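You operate a simulated robot arm through the tools that you are given. There is no shell and no other tool.

Carry out the task below with a simulated robot arm. There is one attempt and no reset: what you move stays moved.

Task
Tension the bench motor's belt to 6-8 mm, then lock the clamp and gauge again.
Fine: free the clamp lever first; the bench motor has no supply.

The check looks at the end state, three seconds after you hand in, the way a careful person would. Anything else that was tipped, shoved, dropped, spilled or broken makes it a failure.

Robot
A 7-joint arm with a two-finger parallel gripper, fixed in place. Base frame: the origin is at the foot of the arm, x ahead of it, y to its left, z up. Readings come in mm, degrees, newtons and seconds.
Its first joint turns from -132.0 to 132.0 degrees. Payload 3.91 kg.
The tool frame sits at the grasp point between the pads (the TCP): z along the fingers, y along the line on which they close. The tips reach 30 mm beyond it. The gripper opens to 110 mm. The fingers are 20 mm wide and 10 mm thick; the gripper's body (48 by 112 mm) begins 55 mm behind the TCP.
Orientation is that of the tool frame in the base frame, as a unit quaternion [w, x, y, z]. With the fingers straight down and closing along the base's y, the tool's x points along the base's -x, its y along +y and its z along -z.

Tools
- The arm moves only by the tool move_arm. Its arguments are lists of equal length, an entry for each row: "xyz": the shift along the tool's x, y, z in mm, a list of three; "rotation": the turn, a rotation vector about the tool's x, y, z in degrees, a list of three; "fingers": the finger opening in mm, from 0 to 110. In form: {"xyz": [[dx, dy, dz], ...], "rotation": [[ax, ay, az], ...], "fingers": [fingers, ...]}. A call has 1 to 20 rows; each row is the pose to reach, as a shift and turn from the pose commanded when the call began, along the tool's axes at that moment. A row lasts 0.2 s, in which the tool goes at most 50 mm and 8.6 degrees; a call with a longer step from one row to the next is refused whole, and so is a gripper value outside its range. Where a pose cannot be reached the arm comes as near as it can. A force on the tool above 90 N (or 10 N above the force at the start of the call, whichever is more), or a blocked arm, ends the call early, and 0.2 s more pass. The fingers move at their own pace (about 108 mm/s each) and stop on an object; they squeeze with about 30 N. The grip force told is the motor's: it shows also when the fingers shut on nothing. Time passes only in rows, and 0.2 s behind the last, so rows that repeat a pose let the fingers close. It gives the time, the measured TCP pose, the force on the tool (base axes), the opening and the grip force at its end, in the units of the frame above (readings bear some noise), with the torque about the TCP (base axes, N m) and any sound that the robot's microphone picked up.
- Cameras (640 x 400 px; columns grow to the right, rows downward): "scene" is fixed at [389.3, -491.5, 1685.4]; the picture's right is [0.94, -0.34, 0.00], its down [-0.13, -0.37, -0.92] and it looks along [0.31, 0.87, -0.39] (base axes); focal length 345 px, centre (320, 200). "wrist" rides on the gripper at [72, 17, -103] in the tool frame; the picture's right is [-0.23, 0.97, 0.00], its down [-0.76, -0.18, -0.62] and it looks along [-0.61, -0.14, 0.78] (tool axes); focal length 222 px, centre (320, 200). There is no depth. A picture from a camera that has moved, and an enlarged one, comes with that camera's place and axes in the base frame and with its lens. The place of the scene camera against the robot may be out by one fixed shift of up to 25 mm in any direction.
- get_image(camera): a new picture of that camera. It takes no simulated time.
- inspect(camera, box): a new picture of the part [left, top, right, bottom] of that camera's present view, enlarged. It takes no simulated time.
- hand_in(): hands the job in; it is judged then, once.

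Places have to be worked out from the pictures, the camera data and where the tool is seen. Open the gripper and draw the arm clear of the work before you hand the job in, unless the task says otherwise.

The tools are called after ">>>" as name(argument=value, ...) on one line, values as JSON. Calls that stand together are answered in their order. move_arm: Moves the arm, as the interface text tells. Its arguments: {"type":"object","properties":{"xyz":{"type":"array"},"rotation":{"type":"array"},"fingers":{"type":"array"}},"required":["xyz","rotation","fingers"]} The other tools are called the same way: get_image (camera) takes a picture; inspect (camera, box) takes an enlarged picture of a part of a camera's view; hand_in () hands the job in.

At the start:

```text
time: 0.0
position: [665.6, 140.8, 1506.6]
tcp_rot: [0.0, 0.0, 1.0, 0.0]
ft_force: [0.6, -1.5, -0.2]
ft_torque: [-0.03, 0.01, 0.01]
grip_width: 110.2
grip_force: 0.1
```

scene: 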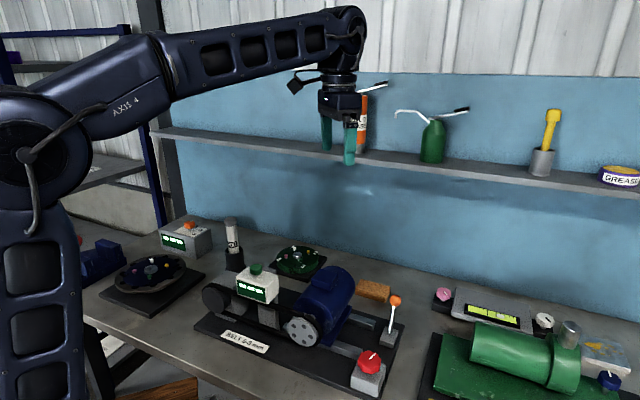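
wrist: 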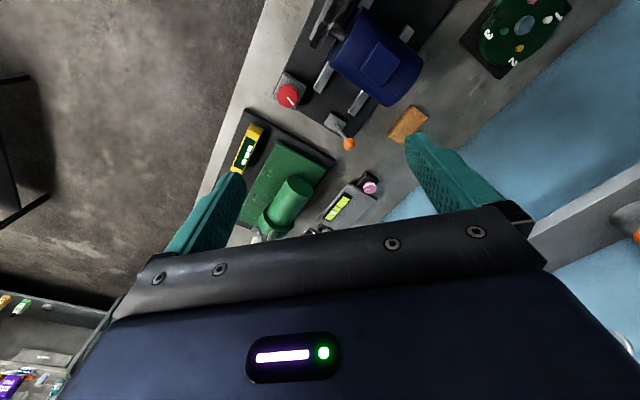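

I start by looking at the bench motor region in detail to identify the clamp lever, the tension knob, and the gauge.

>>> inspect(camera="scene", box=[180, 240, 420, 400])

>>> inspect(camera="scene", box=[400, 270, 640, 400])

>>> inspect(camera="wrist", box=[220, 0, 480, 240])

>>> inspect(camera="scene", box=[70, 200, 260, 320])

```text
2.50 times, centred on (300, 320) of scene
camera zoom: at [389.3, -491.5, 1685.4], right [0.94, -0.34, 0.0], down [-0.13, -0.37, -0.92], along [0.31, 0.87, -0.39], focal length 862 px, centre (370, -100)
```

zoom: 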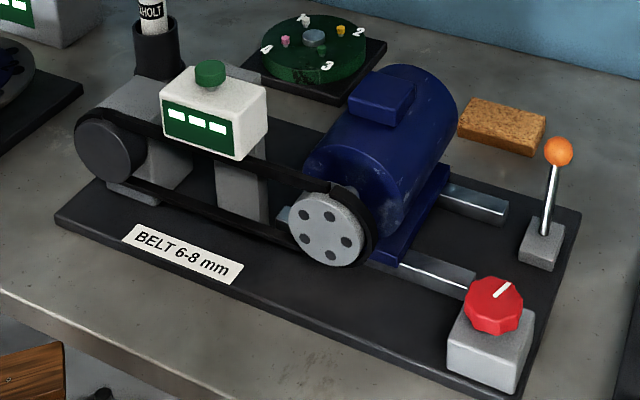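

```text
2.67 times, centred on (520, 335) of scene
camera zoom: at [389.3, -491.5, 1685.4], right [0.94, -0.34, 0.0], down [-0.13, -0.37, -0.92], along [0.31, 0.87, -0.39], focal length 920 px, centre (-213, -160)
```

zoom: 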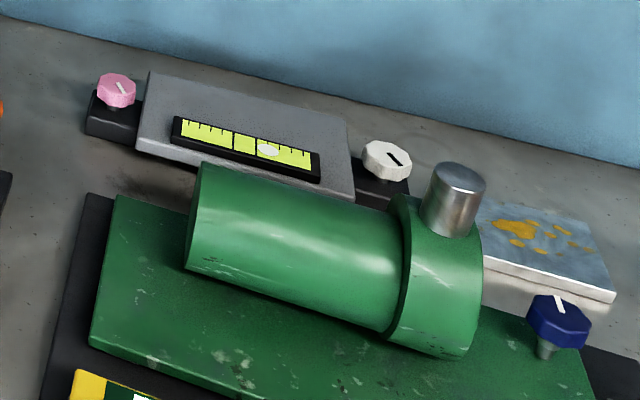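

```text
1.67 times, centred on (350, 120) of wrist
camera zoom: at [593.6, 158.9, 1610.3], right [0.23, 0.97, 0.0], down [0.76, -0.18, 0.62], along [0.61, -0.14, -0.78], focal length 370 px, centre (270, 333)
```

zoom: 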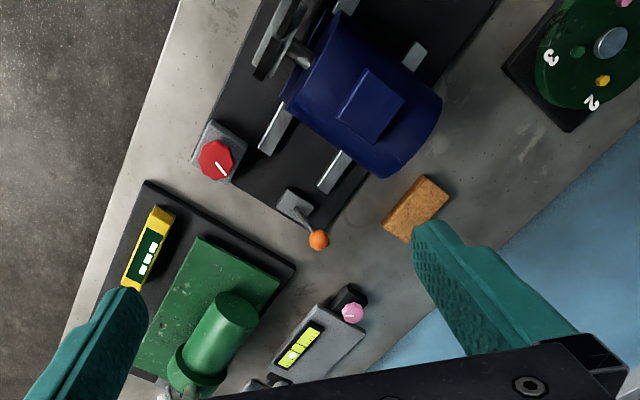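

```text
3.33 times, centred on (165, 260) of scene
camera zoom: at [389.3, -491.5, 1685.4], right [0.94, -0.34, 0.0], down [-0.13, -0.37, -0.92], along [0.31, 0.87, -0.39], focal length 1150 px, centre (837, 0)
```

zoom: 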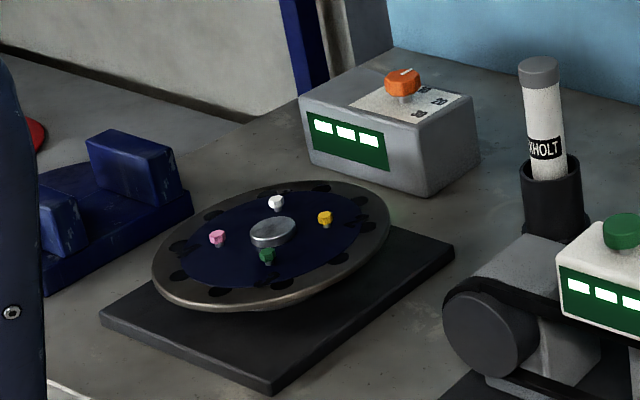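

The motor sits on rails with a red adjusting knob, an orange-ball clamp lever, and a white gauge box with a green button. The ball comes out near (860, 178, 1045) and the red knob near (715, 45, 1004). I move down 200 mm in free air to see them more closely.

>>> move_arm(xyz=[[0, 0, 40], [0, 0, 80], [0, 0, 120], [0, 0, 160], [0, 0, 200], [0, 0, 200]], rotation=[[0, 0, 0], [0, 0, 0], [0, 0, 0], [0, 0, 0], [0, 0, 0], [0, 0, 0]], fingers=[110, 110, 110, 110, 110, 110])

>>> get_image(camera="wrist")

>>> get_image(camera="scene")

```text
time: 1.4
position: [667.7, 143.8, 1307.8]
tcp_rot: [0.0, 0.0, 1.0, 0.001]
ft_force: [-0.4, -0.8, 0.6]
ft_torque: [0.01, 0.01, 0.02]
grip_width: 109.9
grip_force: 0.0
```

```text
taken
camera wrist: at [595.3, 160.5, 1410.6], right [0.23, 0.97, 0.0], down [0.76, -0.18, 0.62], along [0.61, -0.14, -0.78], focal length 222 px, centre (320, 200)
```

wrist: 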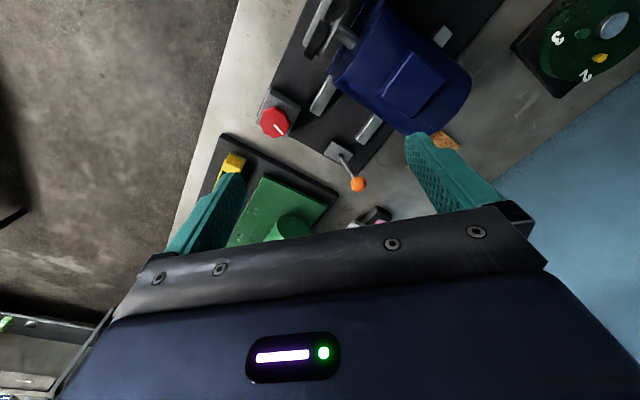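

```text
taken
```

scene: 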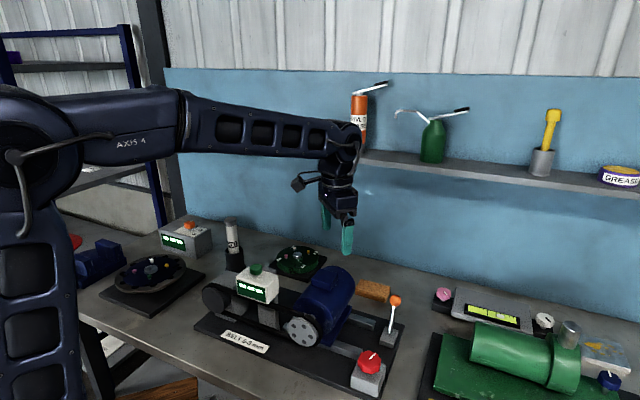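

The arm came down cleanly. I look closely at the lever, the knob and the gauge from both cameras.

>>> inspect(camera="wrist", box=[230, 60, 430, 220])

>>> inspect(camera="scene", box=[340, 280, 430, 400])

>>> inspect(camera="scene", box=[200, 250, 340, 360])

>>> inspect(camera="scene", box=[310, 180, 380, 270])

```text
2.50 times, centred on (330, 140) of wrist
camera zoom: at [595.3, 160.5, 1410.6], right [0.23, 0.97, 0.0], down [0.76, -0.18, 0.62], along [0.61, -0.14, -0.78], focal length 555 px, centre (295, 350)
```

zoom: 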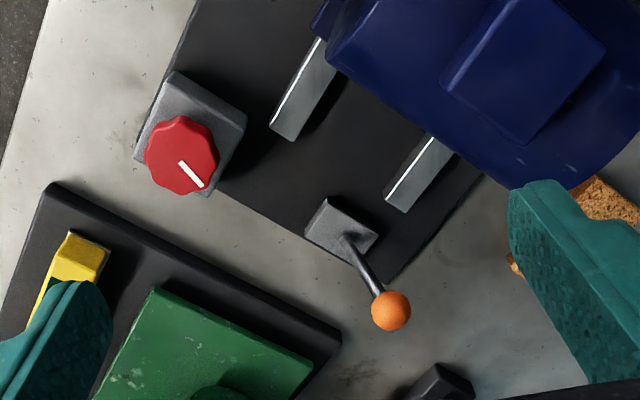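

```text
3.33 times, centred on (385, 340) of scene
camera zoom: at [389.3, -491.5, 1685.4], right [0.94, -0.34, 0.0], down [-0.13, -0.37, -0.92], along [0.31, 0.87, -0.39], focal length 1150 px, centre (103, -267)
```

zoom: 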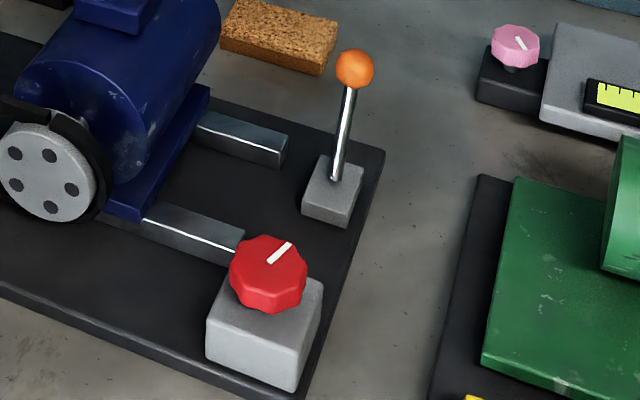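

```text
3.64 times, centred on (270, 305) of scene
camera zoom: at [389.3, -491.5, 1685.4], right [0.94, -0.34, 0.0], down [-0.13, -0.37, -0.92], along [0.31, 0.87, -0.39], focal length 1254 px, centre (502, -182)
```

zoom: 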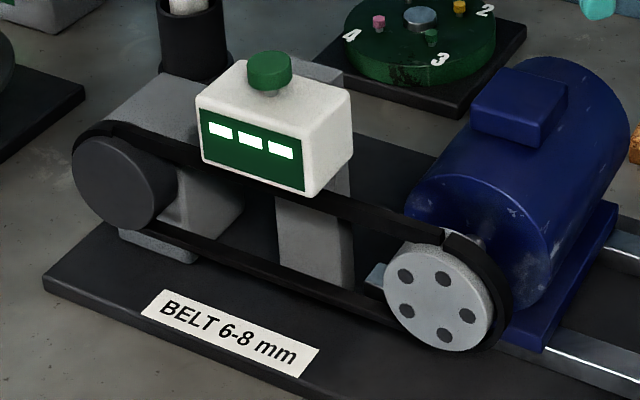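

```text
4.44 times, centred on (345, 225) of scene
camera zoom: at [389.3, -491.5, 1685.4], right [0.94, -0.34, 0.0], down [-0.13, -0.37, -0.92], along [0.31, 0.87, -0.39], focal length 1533 px, centre (209, 89)
```

zoom: 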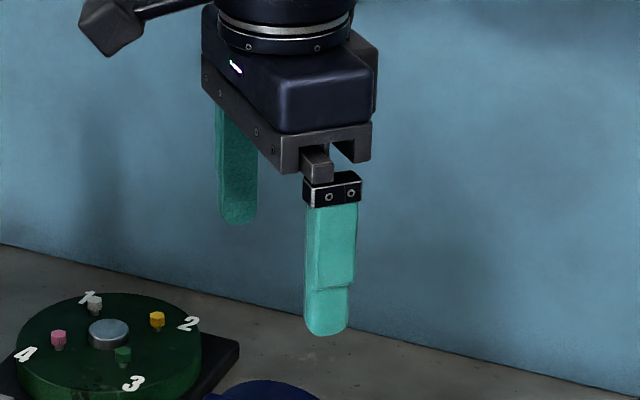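

The ball sits near (871, 179, 1027) on a lever pivoting at about (847, 154, 934), and it tilts across the board. I move the gripper above the lever at z≈1150 for a close wrist view.

>>> move_arm(xyz=[[-30, 3, 26], [-60, 7, 52], [-90, 10, 79], [-120, 14, 105], [-150, 17, 131], [-180, 21, 157], [-180, 21, 157]], rotation=[[0, 0, 0], [0, 0, 0], [0, 0, 0], [0, 0, 0], [0, 0, 0], [0, 0, 0], [0, 0, 0]], fingers=[110, 110, 110, 110, 110, 110, 110])

>>> get_image(camera="wrist")

>>> get_image(camera="scene")

```text
time: 3.0
position: [846.2, 166.9, 1150.1]
tcp_rot: [-0.001, 0.0, 1.0, 0.001]
ft_force: [-0.1, 1.7, 1.2]
ft_torque: [0.02, 0.0, 0.01]
grip_width: 110.0
grip_force: 0.1
```

```text
taken
camera wrist: at [772.9, 183.8, 1252.9], right [0.23, 0.97, 0.0], down [0.76, -0.18, 0.62], along [0.61, -0.14, -0.78], focal length 222 px, centre (320, 200)
```

wrist: 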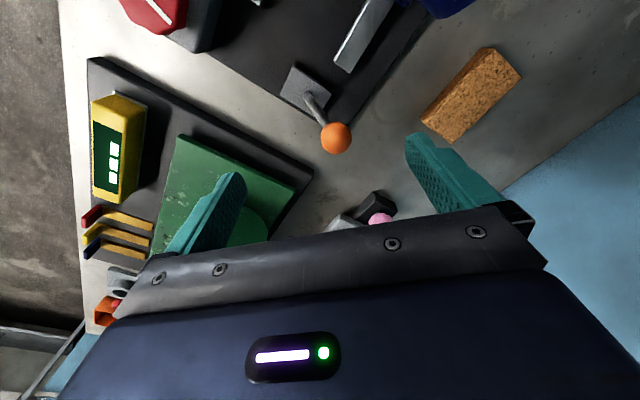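

```text
taken
```

scene: 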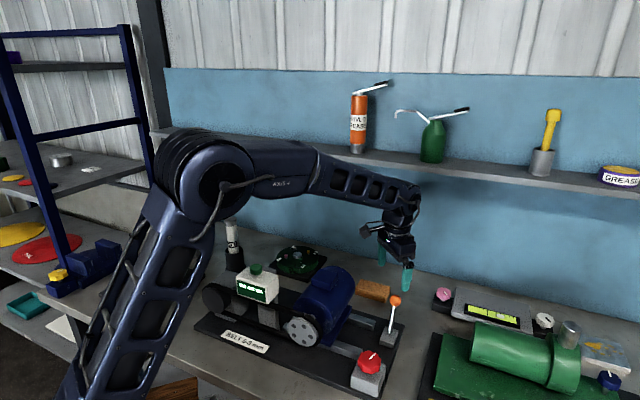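

The ball estimate holds at about (871, 179, 1027). I enlarge the lever and its block to see how it is built.

>>> inspect(camera="wrist", box=[240, 20, 400, 180])

>>> inspect(camera="scene", box=[370, 285, 415, 355])

>>> inspect(camera="wrist", box=[100, 0, 260, 100])

>>> inspect(camera="scene", box=[340, 340, 400, 400])

```text
2.50 times, centred on (320, 100) of wrist
camera zoom: at [772.9, 183.8, 1252.9], right [0.23, 0.97, 0.0], down [0.76, -0.18, 0.62], along [0.61, -0.14, -0.78], focal length 555 px, centre (320, 450)
```

zoom: 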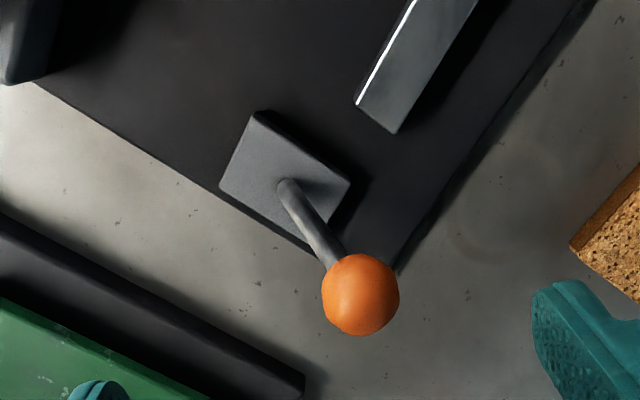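

```text
5.71 times, centred on (392, 320) of scene
camera zoom: at [389.3, -491.5, 1685.4], right [0.94, -0.34, 0.0], down [-0.13, -0.37, -0.92], along [0.31, 0.87, -0.39], focal length 1971 px, centre (-94, -486)
```

zoom: 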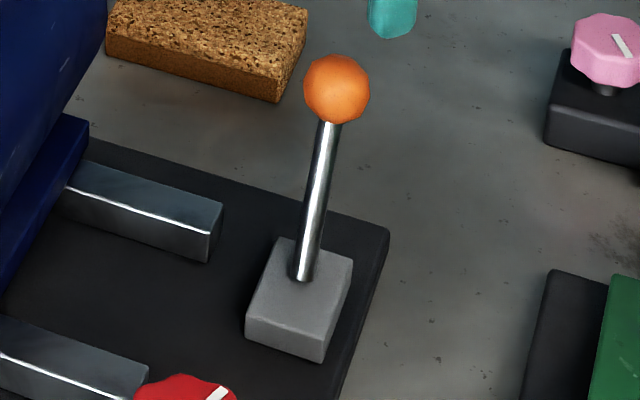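

```text
4.00 times, centred on (180, 50) of wrist
camera zoom: at [772.9, 183.8, 1252.9], right [0.23, 0.97, 0.0], down [0.76, -0.18, 0.62], along [0.61, -0.14, -0.78], focal length 888 px, centre (880, 800)
```

zoom: 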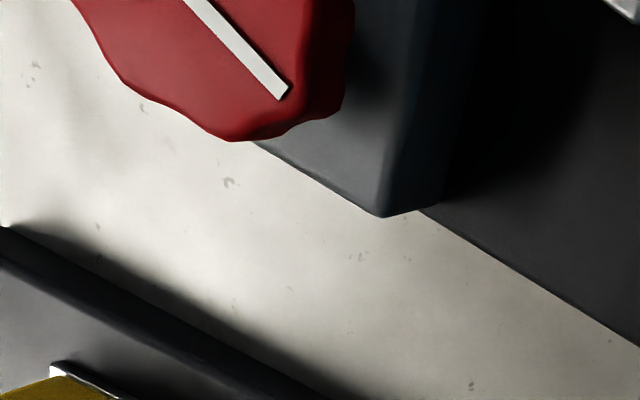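

```text
6.67 times, centred on (370, 370) of scene
camera zoom: at [389.3, -491.5, 1685.4], right [0.94, -0.34, 0.0], down [-0.13, -0.37, -0.92], along [0.31, 0.87, -0.39], focal length 2300 px, centre (-13, -933)
```

zoom: 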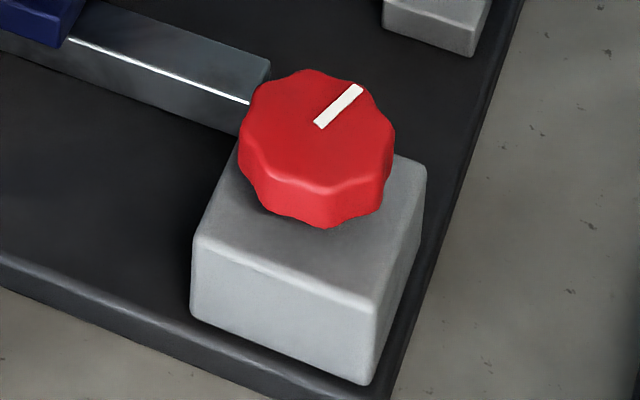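

The lever leans about 22° across the board toward (+x, +y), with a 33 mm ball, and the board is turned about 46°. I yaw the gripper by 46° so the fingers close along the rails, and centre it above the ball at z≈1150.

>>> move_arm(xyz=[[-4, 2, 0], [-8, 4, 0], [-12, 6, 0], [-16, 8, 0], [-21, 10, 0], [-25, 12.5, 0], [-25, 12.5, 0]], rotation=[[0, 0, -7.6], [0, 0, -15.2], [0, 0, -22.8], [0, 0, -30.4], [0, 0, -38], [0, 0, -45.6], [0, 0, -45.6]], fingers=[90, 80, 80, 80, 80, 80, 80])

>>> get_image(camera="wrist")

>>> get_image(camera="scene")

```text
time: 4.6
position: [871.7, 175.8, 1148.5]
tcp_rot: [0.0, -0.388, 0.922, 0.0]
ft_force: [-0.3, 0.3, 0.7]
ft_torque: [-0.01, 0.02, 0.0]
grip_width: 80.0
grip_force: 0.0
```

```text
taken
camera wrist: at [808.8, 136.4, 1252.3], right [-0.54, 0.84, 0.0], down [0.66, 0.42, 0.62], along [0.53, 0.34, -0.78], focal length 222 px, centre (320, 200)
```

wrist: 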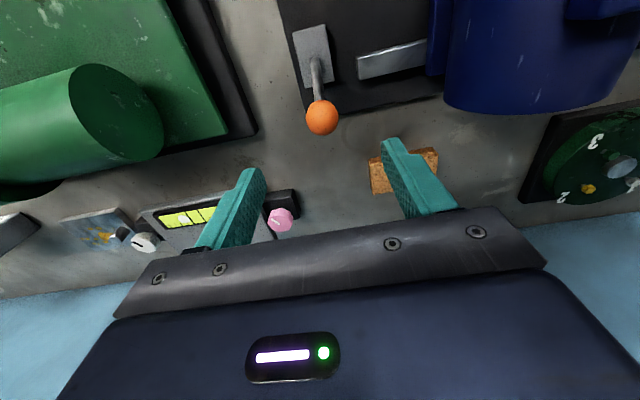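

```text
taken
```

scene: 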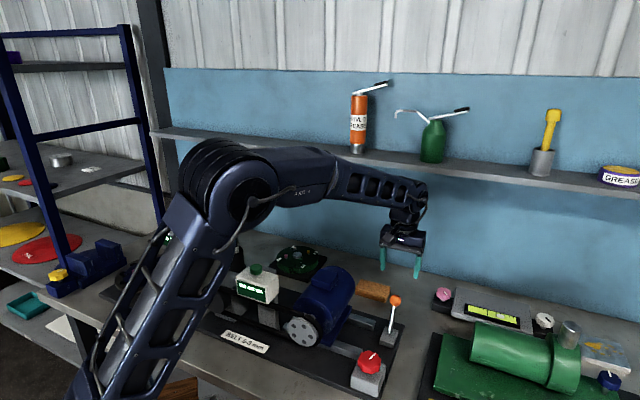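

The new view triangulates the ball centre to about (872, 179.7, 1024). I correct by a few mm and descend so the open fingers straddle the ball, without closing yet.

>>> move_arm(xyz=[[-2.9, 2.5, 30], [-2.9, 2.5, 60], [-2.9, 2.5, 90], [-2.9, 2.5, 110], [-2.9, 2.5, 123], [-2.9, 2.5, 123]], rotation=[[0, 0, 0], [0, 0, 0], [0, 0, 0], [0, 0, 0], [0, 0, 0], [0, 0, 0]], fingers=[80, 80, 80, 80, 80, 80])

>>> get_image(camera="wrist")

>>> inspect(camera="scene", box=[340, 240, 440, 380])

```text
time: 6.0
position: [872.0, 181.7, 1027.6]
tcp_rot: [-0.001, -0.388, 0.922, 0.001]
ft_force: [-0.8, -0.3, 0.6]
ft_torque: [0.03, -0.03, 0.01]
grip_width: 79.9
grip_force: 0.0
```

```text
taken
camera wrist: at [809.0, 141.3, 1130.7], right [-0.54, 0.84, 0.0], down [0.66, 0.42, 0.62], along [0.53, 0.33, -0.78], focal length 222 px, centre (320, 200)
```

wrist: 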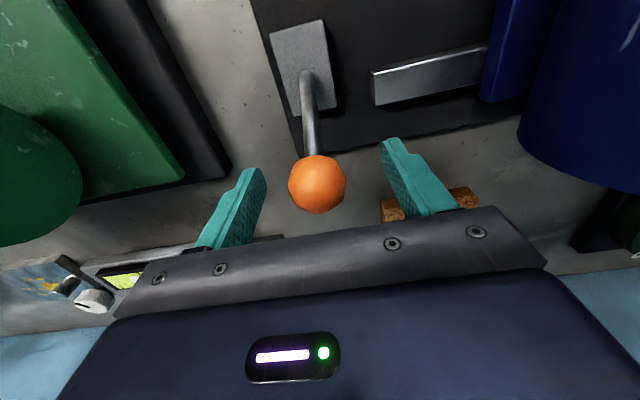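

```text
2.86 times, centred on (390, 310) of scene
camera zoom: at [389.3, -491.5, 1685.4], right [0.94, -0.34, 0.0], down [-0.13, -0.37, -0.92], along [0.31, 0.87, -0.39], focal length 986 px, centre (120, -114)
```

zoom: 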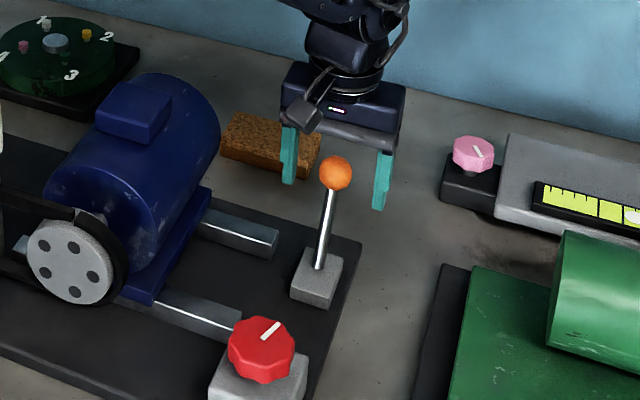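

The ball (≈872, 179, 1024) is between the pads with the TCP at its centre. I close on it and read the grip.

>>> move_arm(xyz=[[0, -0.5, 2], [0, -0.5, 2], [0, -0.5, 2], [0, -0.5, 2]], rotation=[[0, 0, 0], [0, 0, 0], [0, 0, 0], [0, 0, 0]], fingers=[50, 28, 28, 28])

>>> get_image(camera="wrist")

```text
time: 7.0
position: [872.2, 178.5, 1024.1]
tcp_rot: [-0.001, -0.388, 0.922, 0.0]
ft_force: [1.8, -0.5, 0.3]
ft_torque: [0.04, -0.1, 0.04]
grip_width: 33.2
grip_force: 44.8
```

```text
taken
camera wrist: at [808.8, 139.5, 1128.5], right [-0.54, 0.84, 0.0], down [0.66, 0.42, 0.62], along [0.53, 0.33, -0.78], focal length 222 px, centre (320, 200)
```

wrist: 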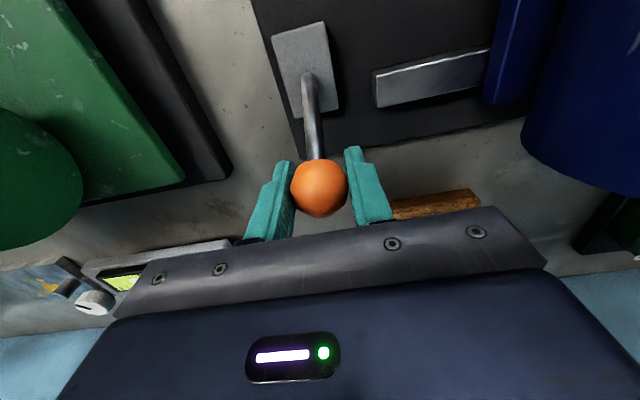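

The ball is gripped (33.2 mm). I try a small step of the swing, 8 mm across the board toward the knob side along the expected arc, and watch the force.

>>> move_arm(xyz=[[2, 0, -0.8], [4, 0, -1.5], [6, 0, -2.2], [8, 0, -3], [8, 0, -3]], rotation=[[0, 0, 0], [0, 0, 0], [0, 0, 0], [0, 0, 0], [0, 0, 0]], fingers=[28, 28, 28, 28, 28])

>>> get_image(camera="wrist")

```text
time: 8.2
position: [866.2, 173.2, 1028.1]
tcp_rot: [0.0, -0.388, 0.922, 0.0]
ft_force: [11.1, 10.7, 7.2]
ft_torque: [0.82, -0.76, 0.03]
grip_width: 32.8
grip_force: 45.4
```

```text
taken
camera wrist: at [803.0, 133.6, 1131.5], right [-0.54, 0.84, 0.0], down [0.66, 0.42, 0.62], along [0.53, 0.34, -0.78], focal length 222 px, centre (320, 200)
```

wrist: 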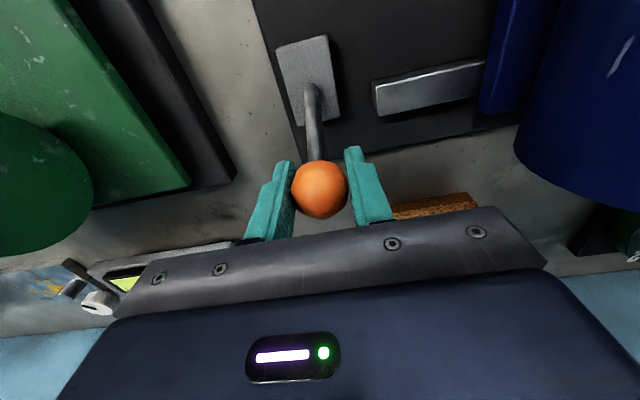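

The lever followed with about 15 N of resistance along the swing, so the direction is right. I continue along the arc to roughly upright.

>>> move_arm(xyz=[[5, 0, -1.3], [10, 0, -2.4], [15, 0, -3.2], [20, 0, -3.9], [25, 0, -4.2], [29.5, 0, -4.3], [29.5, 0, -4.3]], rotation=[[0, 0, 0], [0, 0, 0], [0, 0, 0], [0, 0, 0], [0, 0, 0], [0, 0, 0], [0, 0, 0]], fingers=[28, 28, 28, 28, 28, 28, 28])

>>> get_image(camera="wrist")

>>> inspect(camera="scene", box=[340, 240, 440, 380])

```text
time: 9.8
position: [845.6, 150.9, 1033.0]
tcp_rot: [0.0, -0.388, 0.922, 0.0]
ft_force: [8.1, 9.1, 10.0]
ft_torque: [0.83, -0.8, 0.06]
grip_width: 32.8
grip_force: 44.8
```

```text
taken
camera wrist: at [781.8, 112.4, 1135.6], right [-0.54, 0.84, 0.0], down [0.66, 0.42, 0.62], along [0.53, 0.33, -0.78], focal length 222 px, centre (320, 200)
```

wrist: 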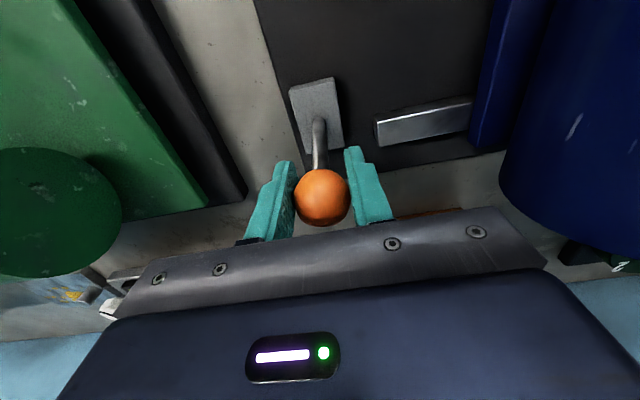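

```text
2.86 times, centred on (390, 310) of scene
camera zoom: at [389.3, -491.5, 1685.4], right [0.94, -0.34, 0.0], down [-0.13, -0.37, -0.92], along [0.31, 0.87, -0.39], focal length 986 px, centre (120, -114)
```

zoom: 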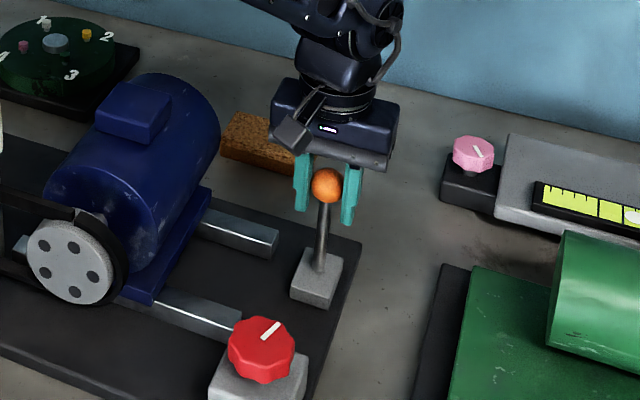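

The lever is about upright and still moving freely against roughly 12 N. I continue the arc to the opposite side in small rows, easing up a little since the ball is pressing up on the pads.

>>> move_arm(xyz=[[4, 0, -2], [8, 0, -2], [12, 0, -1.7], [16, 0, -1.2], [20, 0, -0.4], [24, 0, 0.6], [28, 0, 1.6], [28, 0, 1.6]], rotation=[[0, 0, 0], [0, 0, 0], [0, 0, 0], [0, 0, 0], [0, 0, 0], [0, 0, 0], [0, 0, 0], [0, 0, 0]], fingers=[28, 28, 28, 28, 28, 28, 28, 28])

>>> get_image(camera="wrist")

>>> inspect(camera="scene", box=[340, 240, 440, 380])

```text
time: 11.6
position: [825.2, 131.4, 1030.8]
tcp_rot: [0.0, -0.387, 0.922, 0.0]
ft_force: [0.1, 15.2, 10.3]
ft_torque: [0.87, -0.88, 0.14]
grip_width: 32.9
grip_force: 45.0
```

```text
taken
camera wrist: at [762.0, 92.5, 1135.4], right [-0.54, 0.84, 0.0], down [0.66, 0.42, 0.62], along [0.53, 0.33, -0.78], focal length 222 px, centre (320, 200)
```

wrist: 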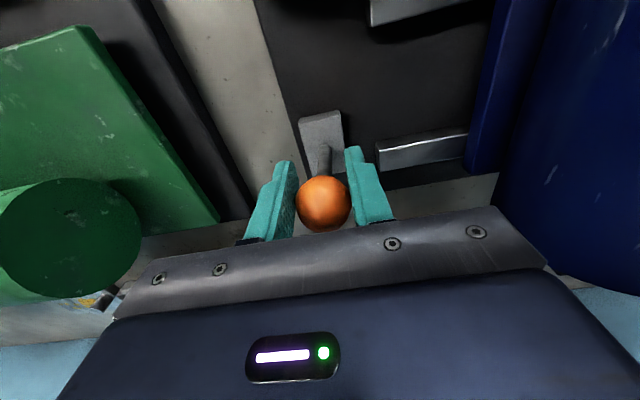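

```text
2.86 times, centred on (390, 310) of scene
camera zoom: at [389.3, -491.5, 1685.4], right [0.94, -0.34, 0.0], down [-0.13, -0.37, -0.92], along [0.31, 0.87, -0.39], focal length 986 px, centre (120, -114)
```

zoom: 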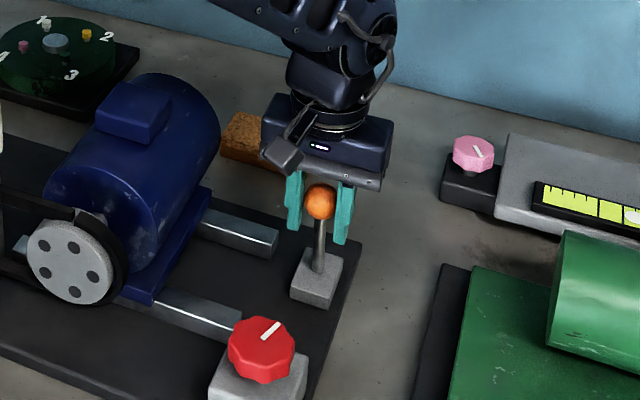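

The ball is trailing about 7 mm behind the pad centre. I open slightly to see whether the lever stays put, then regrip centred.

>>> move_arm(xyz=[[0, 0, 0], [0, 0, 0], [0, 0, 0]], rotation=[[0, 0, 0], [0, 0, 0], [0, 0, 0]], fingers=[60, 60, 60])

>>> get_image(camera="wrist")

>>> inspect(camera="scene", box=[340, 240, 440, 380])

```text
time: 12.4
position: [826.6, 131.3, 1030.1]
tcp_rot: [0.0, -0.388, 0.922, 0.001]
ft_force: [0.6, 0.3, -0.3]
ft_torque: [0.04, 0.01, 0.0]
grip_width: 59.9
grip_force: 0.2
```

```text
taken
camera wrist: at [762.4, 91.9, 1134.8], right [-0.54, 0.84, 0.0], down [0.66, 0.42, 0.62], along [0.53, 0.33, -0.78], focal length 222 px, centre (320, 200)
```

wrist: 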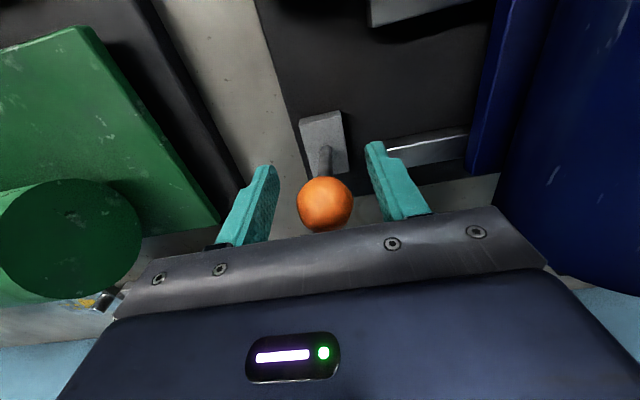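

```text
2.86 times, centred on (390, 310) of scene
camera zoom: at [389.3, -491.5, 1685.4], right [0.94, -0.34, 0.0], down [-0.13, -0.37, -0.92], along [0.31, 0.87, -0.39], focal length 986 px, centre (120, -114)
```

zoom: 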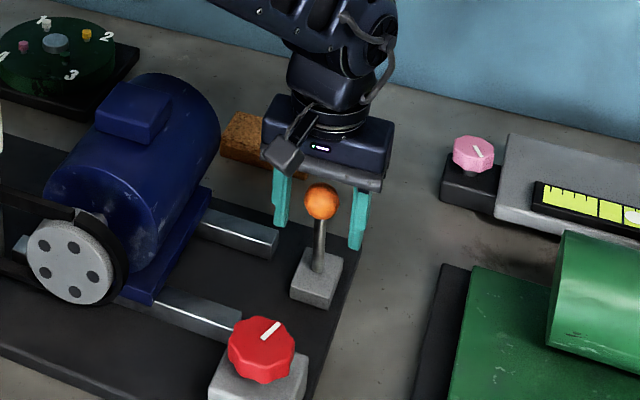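

The lever holds where it was left, so it moves with friction. I shift the tool about 9 mm back to centre on the ball at (832, 139, 1034), close again, and swing further.

>>> move_arm(xyz=[[-5, 1, -2], [-10, 1.8, -4], [-10, 1.8, -4], [-10, 1.8, -4], [-10, 1.8, -4], [-10, 1.8, -4]], rotation=[[0, 0, 0], [0, 0, 0], [0, 0, 0], [0, 0, 0], [0, 0, 0], [0, 0, 0]], fingers=[60, 60, 28, 28, 28, 28])

>>> get_image(camera="wrist")

```text
time: 13.8
position: [832.1, 140.1, 1034.4]
tcp_rot: [0.0, -0.388, 0.922, 0.0]
ft_force: [16.0, -12.2, -0.1]
ft_torque: [0.19, -0.22, -0.02]
grip_width: 32.9
grip_force: 45.7
```

```text
taken
camera wrist: at [768.9, 99.8, 1138.6], right [-0.54, 0.84, 0.0], down [0.66, 0.42, 0.62], along [0.53, 0.33, -0.78], focal length 222 px, centre (320, 200)
```

wrist: 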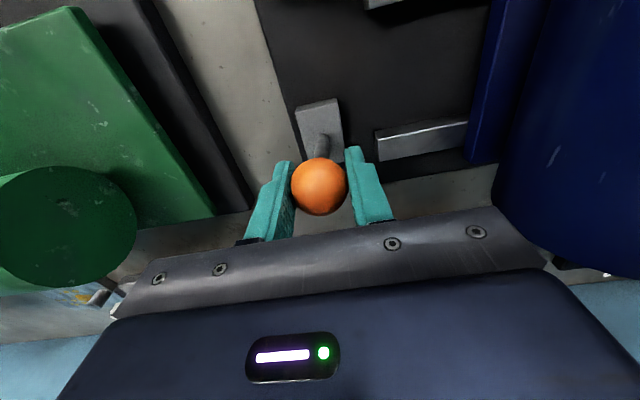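

Ball centred again, with about 20 N of side load along the closing line, so I bias the tool 2 mm back in tool -y and continue the swing down the far side.

>>> move_arm(xyz=[[0, -2, 0], [4, -2, 0.8], [8, -2, 1.8], [12, -2, 2.9], [16, -2, 4.2], [16, -2, 4.2]], rotation=[[0, 0, 0], [0, 0, 0], [0, 0, 0], [0, 0, 0], [0, 0, 0], [0, 0, 0]], fingers=[28, 28, 28, 28, 28, 28])

>>> get_image(camera="wrist")

>>> inspect(camera="scene", box=[340, 240, 440, 380])

```text
time: 15.2
position: [821.1, 127.3, 1030.7]
tcp_rot: [0.0, -0.387, 0.922, 0.001]
ft_force: [3.0, 5.5, 20.1]
ft_torque: [0.83, -0.77, 0.03]
grip_width: 32.8
grip_force: 44.6
```

```text
taken
camera wrist: at [758.2, 88.8, 1133.9], right [-0.54, 0.84, 0.0], down [0.66, 0.42, 0.62], along [0.53, 0.34, -0.78], focal length 222 px, centre (320, 200)
```

wrist: 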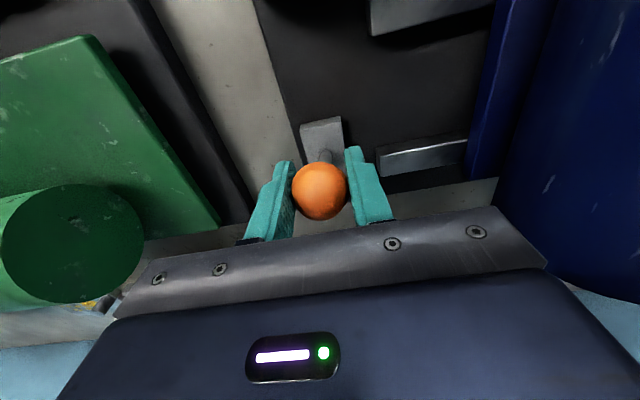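

```text
2.86 times, centred on (390, 310) of scene
camera zoom: at [389.3, -491.5, 1685.4], right [0.94, -0.34, 0.0], down [-0.13, -0.37, -0.92], along [0.31, 0.87, -0.39], focal length 986 px, centre (120, -114)
```

zoom: 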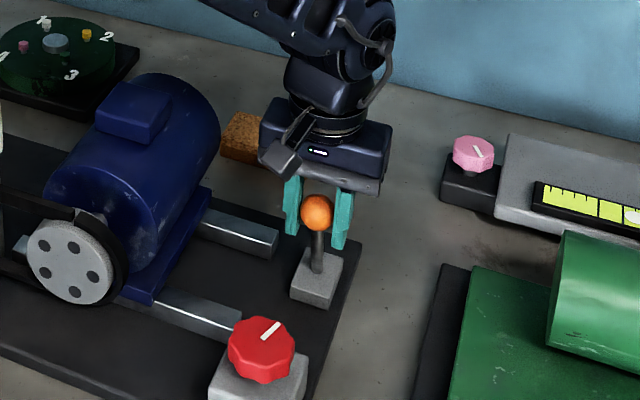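

The lever keeps going with low side force; the 20 N upward push says I am pressing down a bit too much. I continue 10 mm along the swing with less descent and watch for a stop.

>>> move_arm(xyz=[[3, 0, -1], [6, 0, -0.5], [9, 0, 0.3], [12, 0, 1.2], [12, 0, 1.2]], rotation=[[0, 0, 0], [0, 0, 0], [0, 0, 0], [0, 0, 0], [0, 0, 0]], fingers=[28, 28, 28, 28, 28])

>>> get_image(camera="wrist")

>>> inspect(camera="scene", box=[340, 240, 440, 380])

```text
time: 16.4
position: [814.0, 120.0, 1027.4]
tcp_rot: [-0.001, -0.388, 0.922, 0.001]
ft_force: [0.4, 21.4, -15.9]
ft_torque: [0.55, -0.54, 0.03]
grip_width: 32.5
grip_force: 44.8
```

```text
taken
camera wrist: at [750.6, 80.9, 1131.4], right [-0.54, 0.84, 0.0], down [0.66, 0.42, 0.62], along [0.52, 0.33, -0.78], focal length 222 px, centre (320, 200)
```

wrist: 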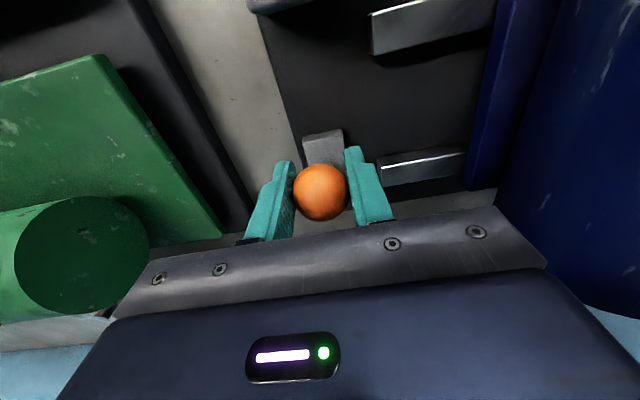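

```text
2.86 times, centred on (390, 310) of scene
camera zoom: at [389.3, -491.5, 1685.4], right [0.94, -0.34, 0.0], down [-0.13, -0.37, -0.92], along [0.31, 0.87, -0.39], focal length 986 px, centre (120, -114)
```

zoom: 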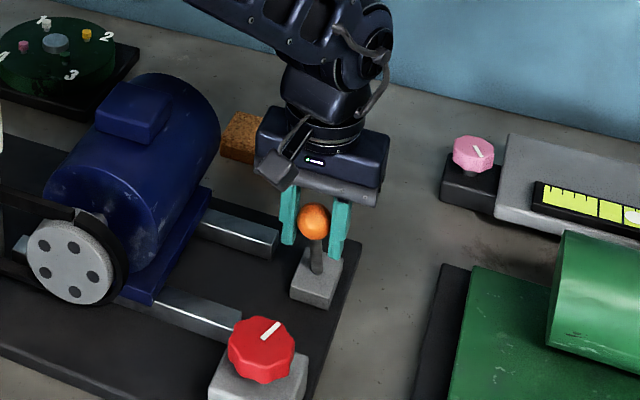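

It is still moving (now at (815, 121)), and the pads are being pulled down, so the arc drops faster here. I continue 8 mm with more descent.

>>> move_arm(xyz=[[2, 0, 2], [4, 0, 3.2], [6, 0, 4.4], [8, 0, 5.6], [8, 0, 5.6]], rotation=[[0, 0, 0], [0, 0, 0], [0, 0, 0], [0, 0, 0], [0, 0, 0]], fingers=[28, 28, 28, 28, 28])

>>> get_image(camera="wrist")

>>> inspect(camera="scene", box=[340, 240, 440, 380])

```text
time: 17.6
position: [807.8, 115.7, 1024.8]
tcp_rot: [0.0, -0.388, 0.922, 0.0]
ft_force: [0.2, 36.8, 16.4]
ft_torque: [0.65, -0.54, -0.01]
grip_width: 33.0
grip_force: 44.3
```

```text
taken
camera wrist: at [745.0, 75.6, 1128.5], right [-0.54, 0.84, 0.0], down [0.66, 0.42, 0.63], along [0.53, 0.34, -0.78], focal length 222 px, centre (320, 200)
```

wrist: 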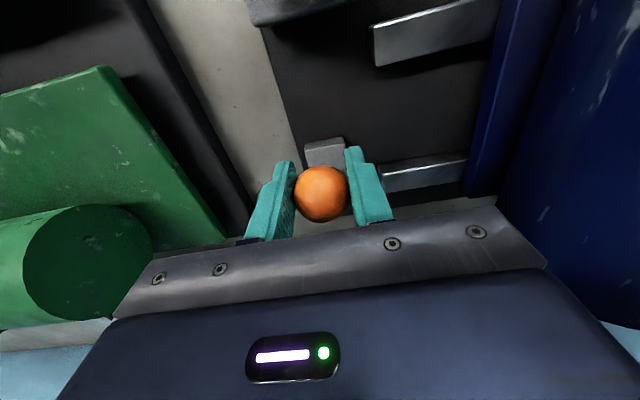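

```text
2.86 times, centred on (390, 310) of scene
camera zoom: at [389.3, -491.5, 1685.4], right [0.94, -0.34, 0.0], down [-0.13, -0.37, -0.92], along [0.31, 0.87, -0.39], focal length 986 px, centre (120, -114)
```

zoom: 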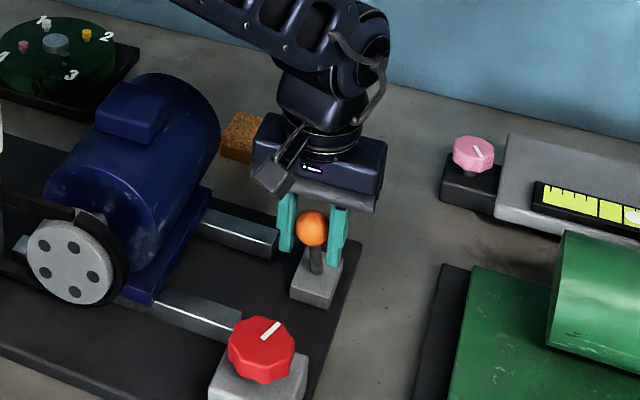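

Side force is building, meaning the swing runs nearer 45°, so I add +2 mm in tool y. I continue 6 mm to see whether it is at its stop.

>>> move_arm(xyz=[[0, 2, -1], [2, 2, 0.2], [4, 2.2, 1.4], [6, 2.2, 2.6], [6, 2.2, 2.6]], rotation=[[0, 0, 0], [0, 0, 0], [0, 0, 0], [0, 0, 0], [0, 0, 0]], fingers=[28, 28, 28, 28, 28])

>>> get_image(camera="wrist")

>>> inspect(camera="scene", box=[340, 240, 440, 380])

```text
time: 18.8
position: [802.9, 108.0, 1021.8]
tcp_rot: [-0.002, -0.387, 0.922, 0.0]
ft_force: [3.2, 5.0, 11.9]
ft_torque: [-0.59, 0.52, 0.03]
grip_width: 32.2
grip_force: 45.1
```

```text
taken
camera wrist: at [739.3, 69.9, 1124.8], right [-0.54, 0.84, 0.0], down [0.66, 0.42, 0.62], along [0.52, 0.33, -0.78], focal length 222 px, centre (320, 200)
```

wrist: 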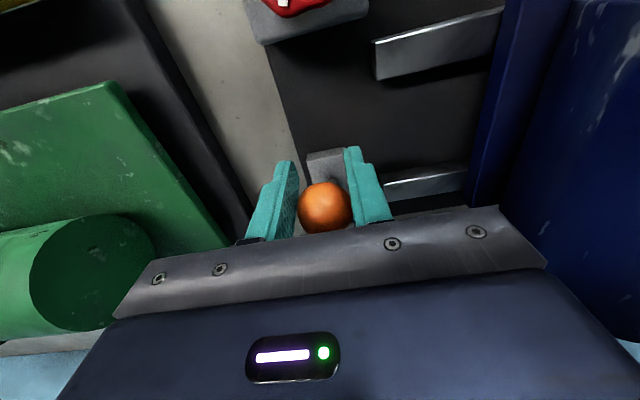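

```text
2.86 times, centred on (390, 310) of scene
camera zoom: at [389.3, -491.5, 1685.4], right [0.94, -0.34, 0.0], down [-0.13, -0.37, -0.92], along [0.31, 0.87, -0.39], focal length 986 px, centre (120, -114)
```

zoom: 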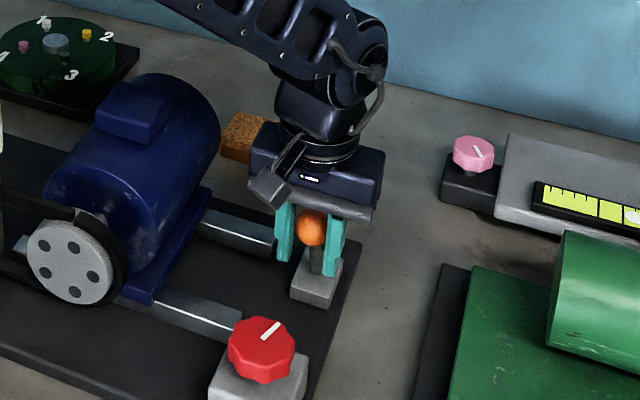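

The ball did not move this time (the pads slid past it), so the lever is at its stop near (809, 116). I open, rise clear and check its position.

>>> move_arm(xyz=[[0, 0, 0], [0, 0, 0], [0, 0, -20], [0, 0, -50], [0, 0, -90], [0, 0, -130], [0, 0, -130]], rotation=[[0, 0, 0], [0, 0, 0], [0, 0, 0], [0, 0, 0], [0, 0, 0], [0, 0, 0], [0, 0, 0]], fingers=[60, 80, 80, 80, 80, 80, 80])

>>> get_image(camera="wrist")

>>> inspect(camera="scene", box=[340, 240, 440, 400])

>>> inspect(camera="scene", box=[200, 250, 340, 360])

```text
time: 20.4
position: [803.5, 108.2, 1149.2]
tcp_rot: [0.0, -0.387, 0.922, 0.0]
ft_force: [-0.6, -0.7, -0.3]
ft_torque: [0.0, -0.02, -0.01]
grip_width: 80.0
grip_force: 0.1
```

```text
taken
camera wrist: at [740.6, 68.6, 1252.5], right [-0.54, 0.84, 0.0], down [0.66, 0.42, 0.62], along [0.53, 0.33, -0.78], focal length 222 px, centre (320, 200)
```

wrist: 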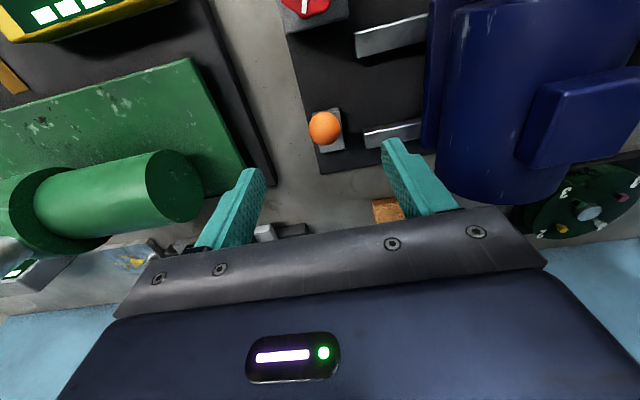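

```text
2.50 times, centred on (390, 320) of scene
camera zoom: at [389.3, -491.5, 1685.4], right [0.94, -0.34, 0.0], down [-0.13, -0.37, -0.92], along [0.31, 0.87, -0.39], focal length 862 px, centre (145, -100)
```

zoom: 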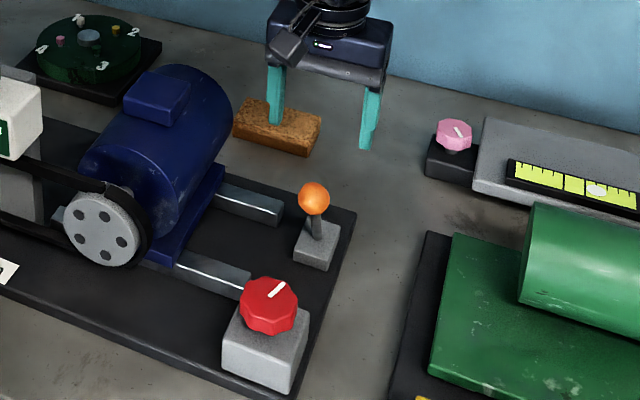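

```text
3.64 times, centred on (270, 305) of scene
camera zoom: at [389.3, -491.5, 1685.4], right [0.94, -0.34, 0.0], down [-0.13, -0.37, -0.92], along [0.31, 0.87, -0.39], focal length 1254 px, centre (502, -182)
```

zoom: 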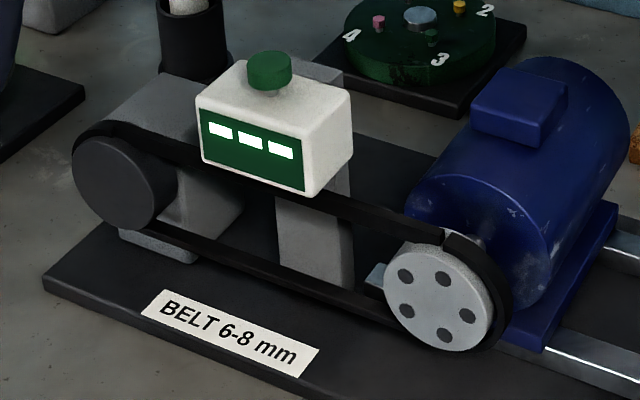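

The lever now leans the other way (ball ≈ (812, 118)), so the clamp should be free. Next I fly to the gauge box at about (521, 459), staying high, to see its button and display up close.

>>> move_arm(xyz=[[0, 0, -40], [-4, 36, -70], [-9, 76, -80], [-14, 116, -80], [-19, 156, -80], [-24, 198, -80], [-29, 240, -80], [-34, 282, -80], [-39, 324, -80], [-44, 366, -80], [-49, 408, -80], [-54, 447, -80], [-54, 447, -80]], rotation=[[0, 0, 0], [0, 0, 0], [0, 0, 0], [0, 0, 0], [0, 0, 0], [0, 0, 0], [0, 0, 0], [0, 0, 0], [0, 0, 0], [0, 0, 0], [0, 0, 0], [0, 0, 0], [0, 0, 0]], fingers=[80, 80, 80, 80, 80, 80, 80, 80, 80, 80, 80, 80, 80])

>>> get_image(camera="wrist")

>>> get_image(camera="scene")

```text
time: 23.2
position: [520.6, 461.8, 1229.0]
tcp_rot: [0.0, -0.388, 0.922, 0.0]
ft_force: [0.3, -0.3, 0.9]
ft_torque: [0.0, 0.01, -0.01]
grip_width: 80.2
grip_force: 0.0
```

```text
taken
camera wrist: at [456.9, 421.4, 1332.8], right [-0.54, 0.84, 0.0], down [0.66, 0.42, 0.62], along [0.53, 0.33, -0.78], focal length 222 px, centre (320, 200)
```

wrist: 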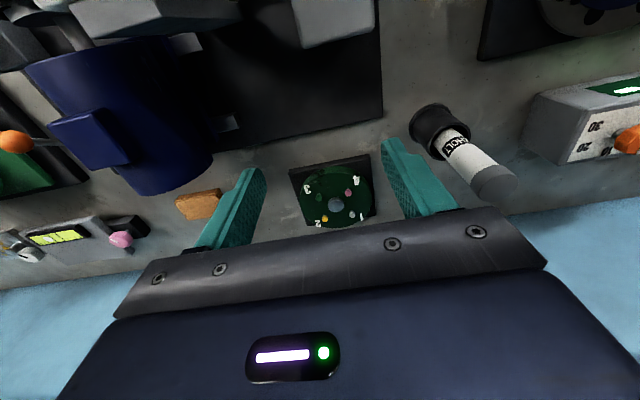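

```text
taken
```

scene: 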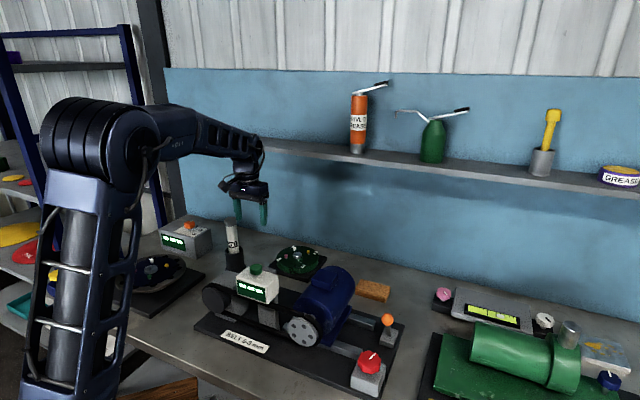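

The gauge turned out taller and nearer than I guessed: combining views puts its button around (505, 330, 1130). I shift over there at a safe height.

>>> move_arm(xyz=[[0, 0, -31], [26, -20, -31], [52, -40, -31], [78, -60, -31], [105, -81, -31], [105, -81, -31]], rotation=[[0, 0, 0], [0, 0, 0], [0, 0, 0], [0, 0, 0], [0, 0, 0], [0, 0, 0]], fingers=[80, 80, 80, 80, 80, 80])

>>> get_image(camera="wrist")

>>> get_image(camera="scene")

```text
time: 24.6
position: [504.0, 327.5, 1261.5]
tcp_rot: [0.0, -0.388, 0.922, 0.0]
ft_force: [-0.4, 1.0, -0.1]
ft_torque: [-0.05, 0.03, -0.02]
grip_width: 80.1
grip_force: 0.0
```

```text
taken
camera wrist: at [440.4, 289.0, 1365.6], right [-0.54, 0.84, 0.0], down [0.66, 0.42, 0.62], along [0.53, 0.33, -0.78], focal length 222 px, centre (320, 200)
```

wrist: 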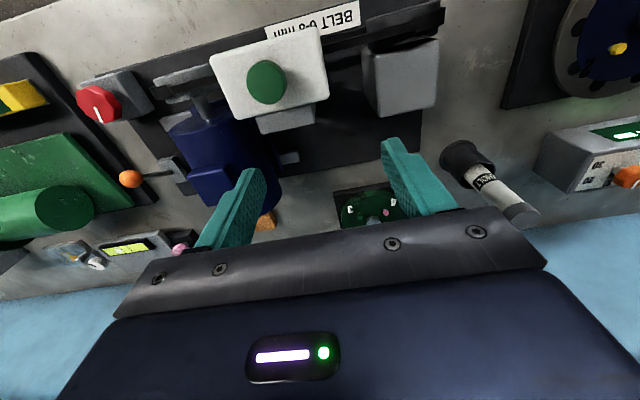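

```text
taken
```

scene: 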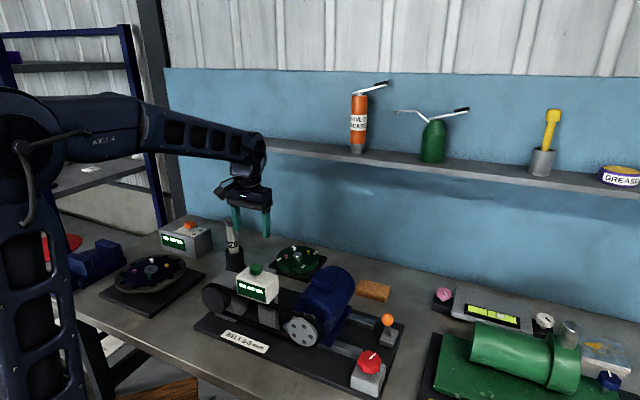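

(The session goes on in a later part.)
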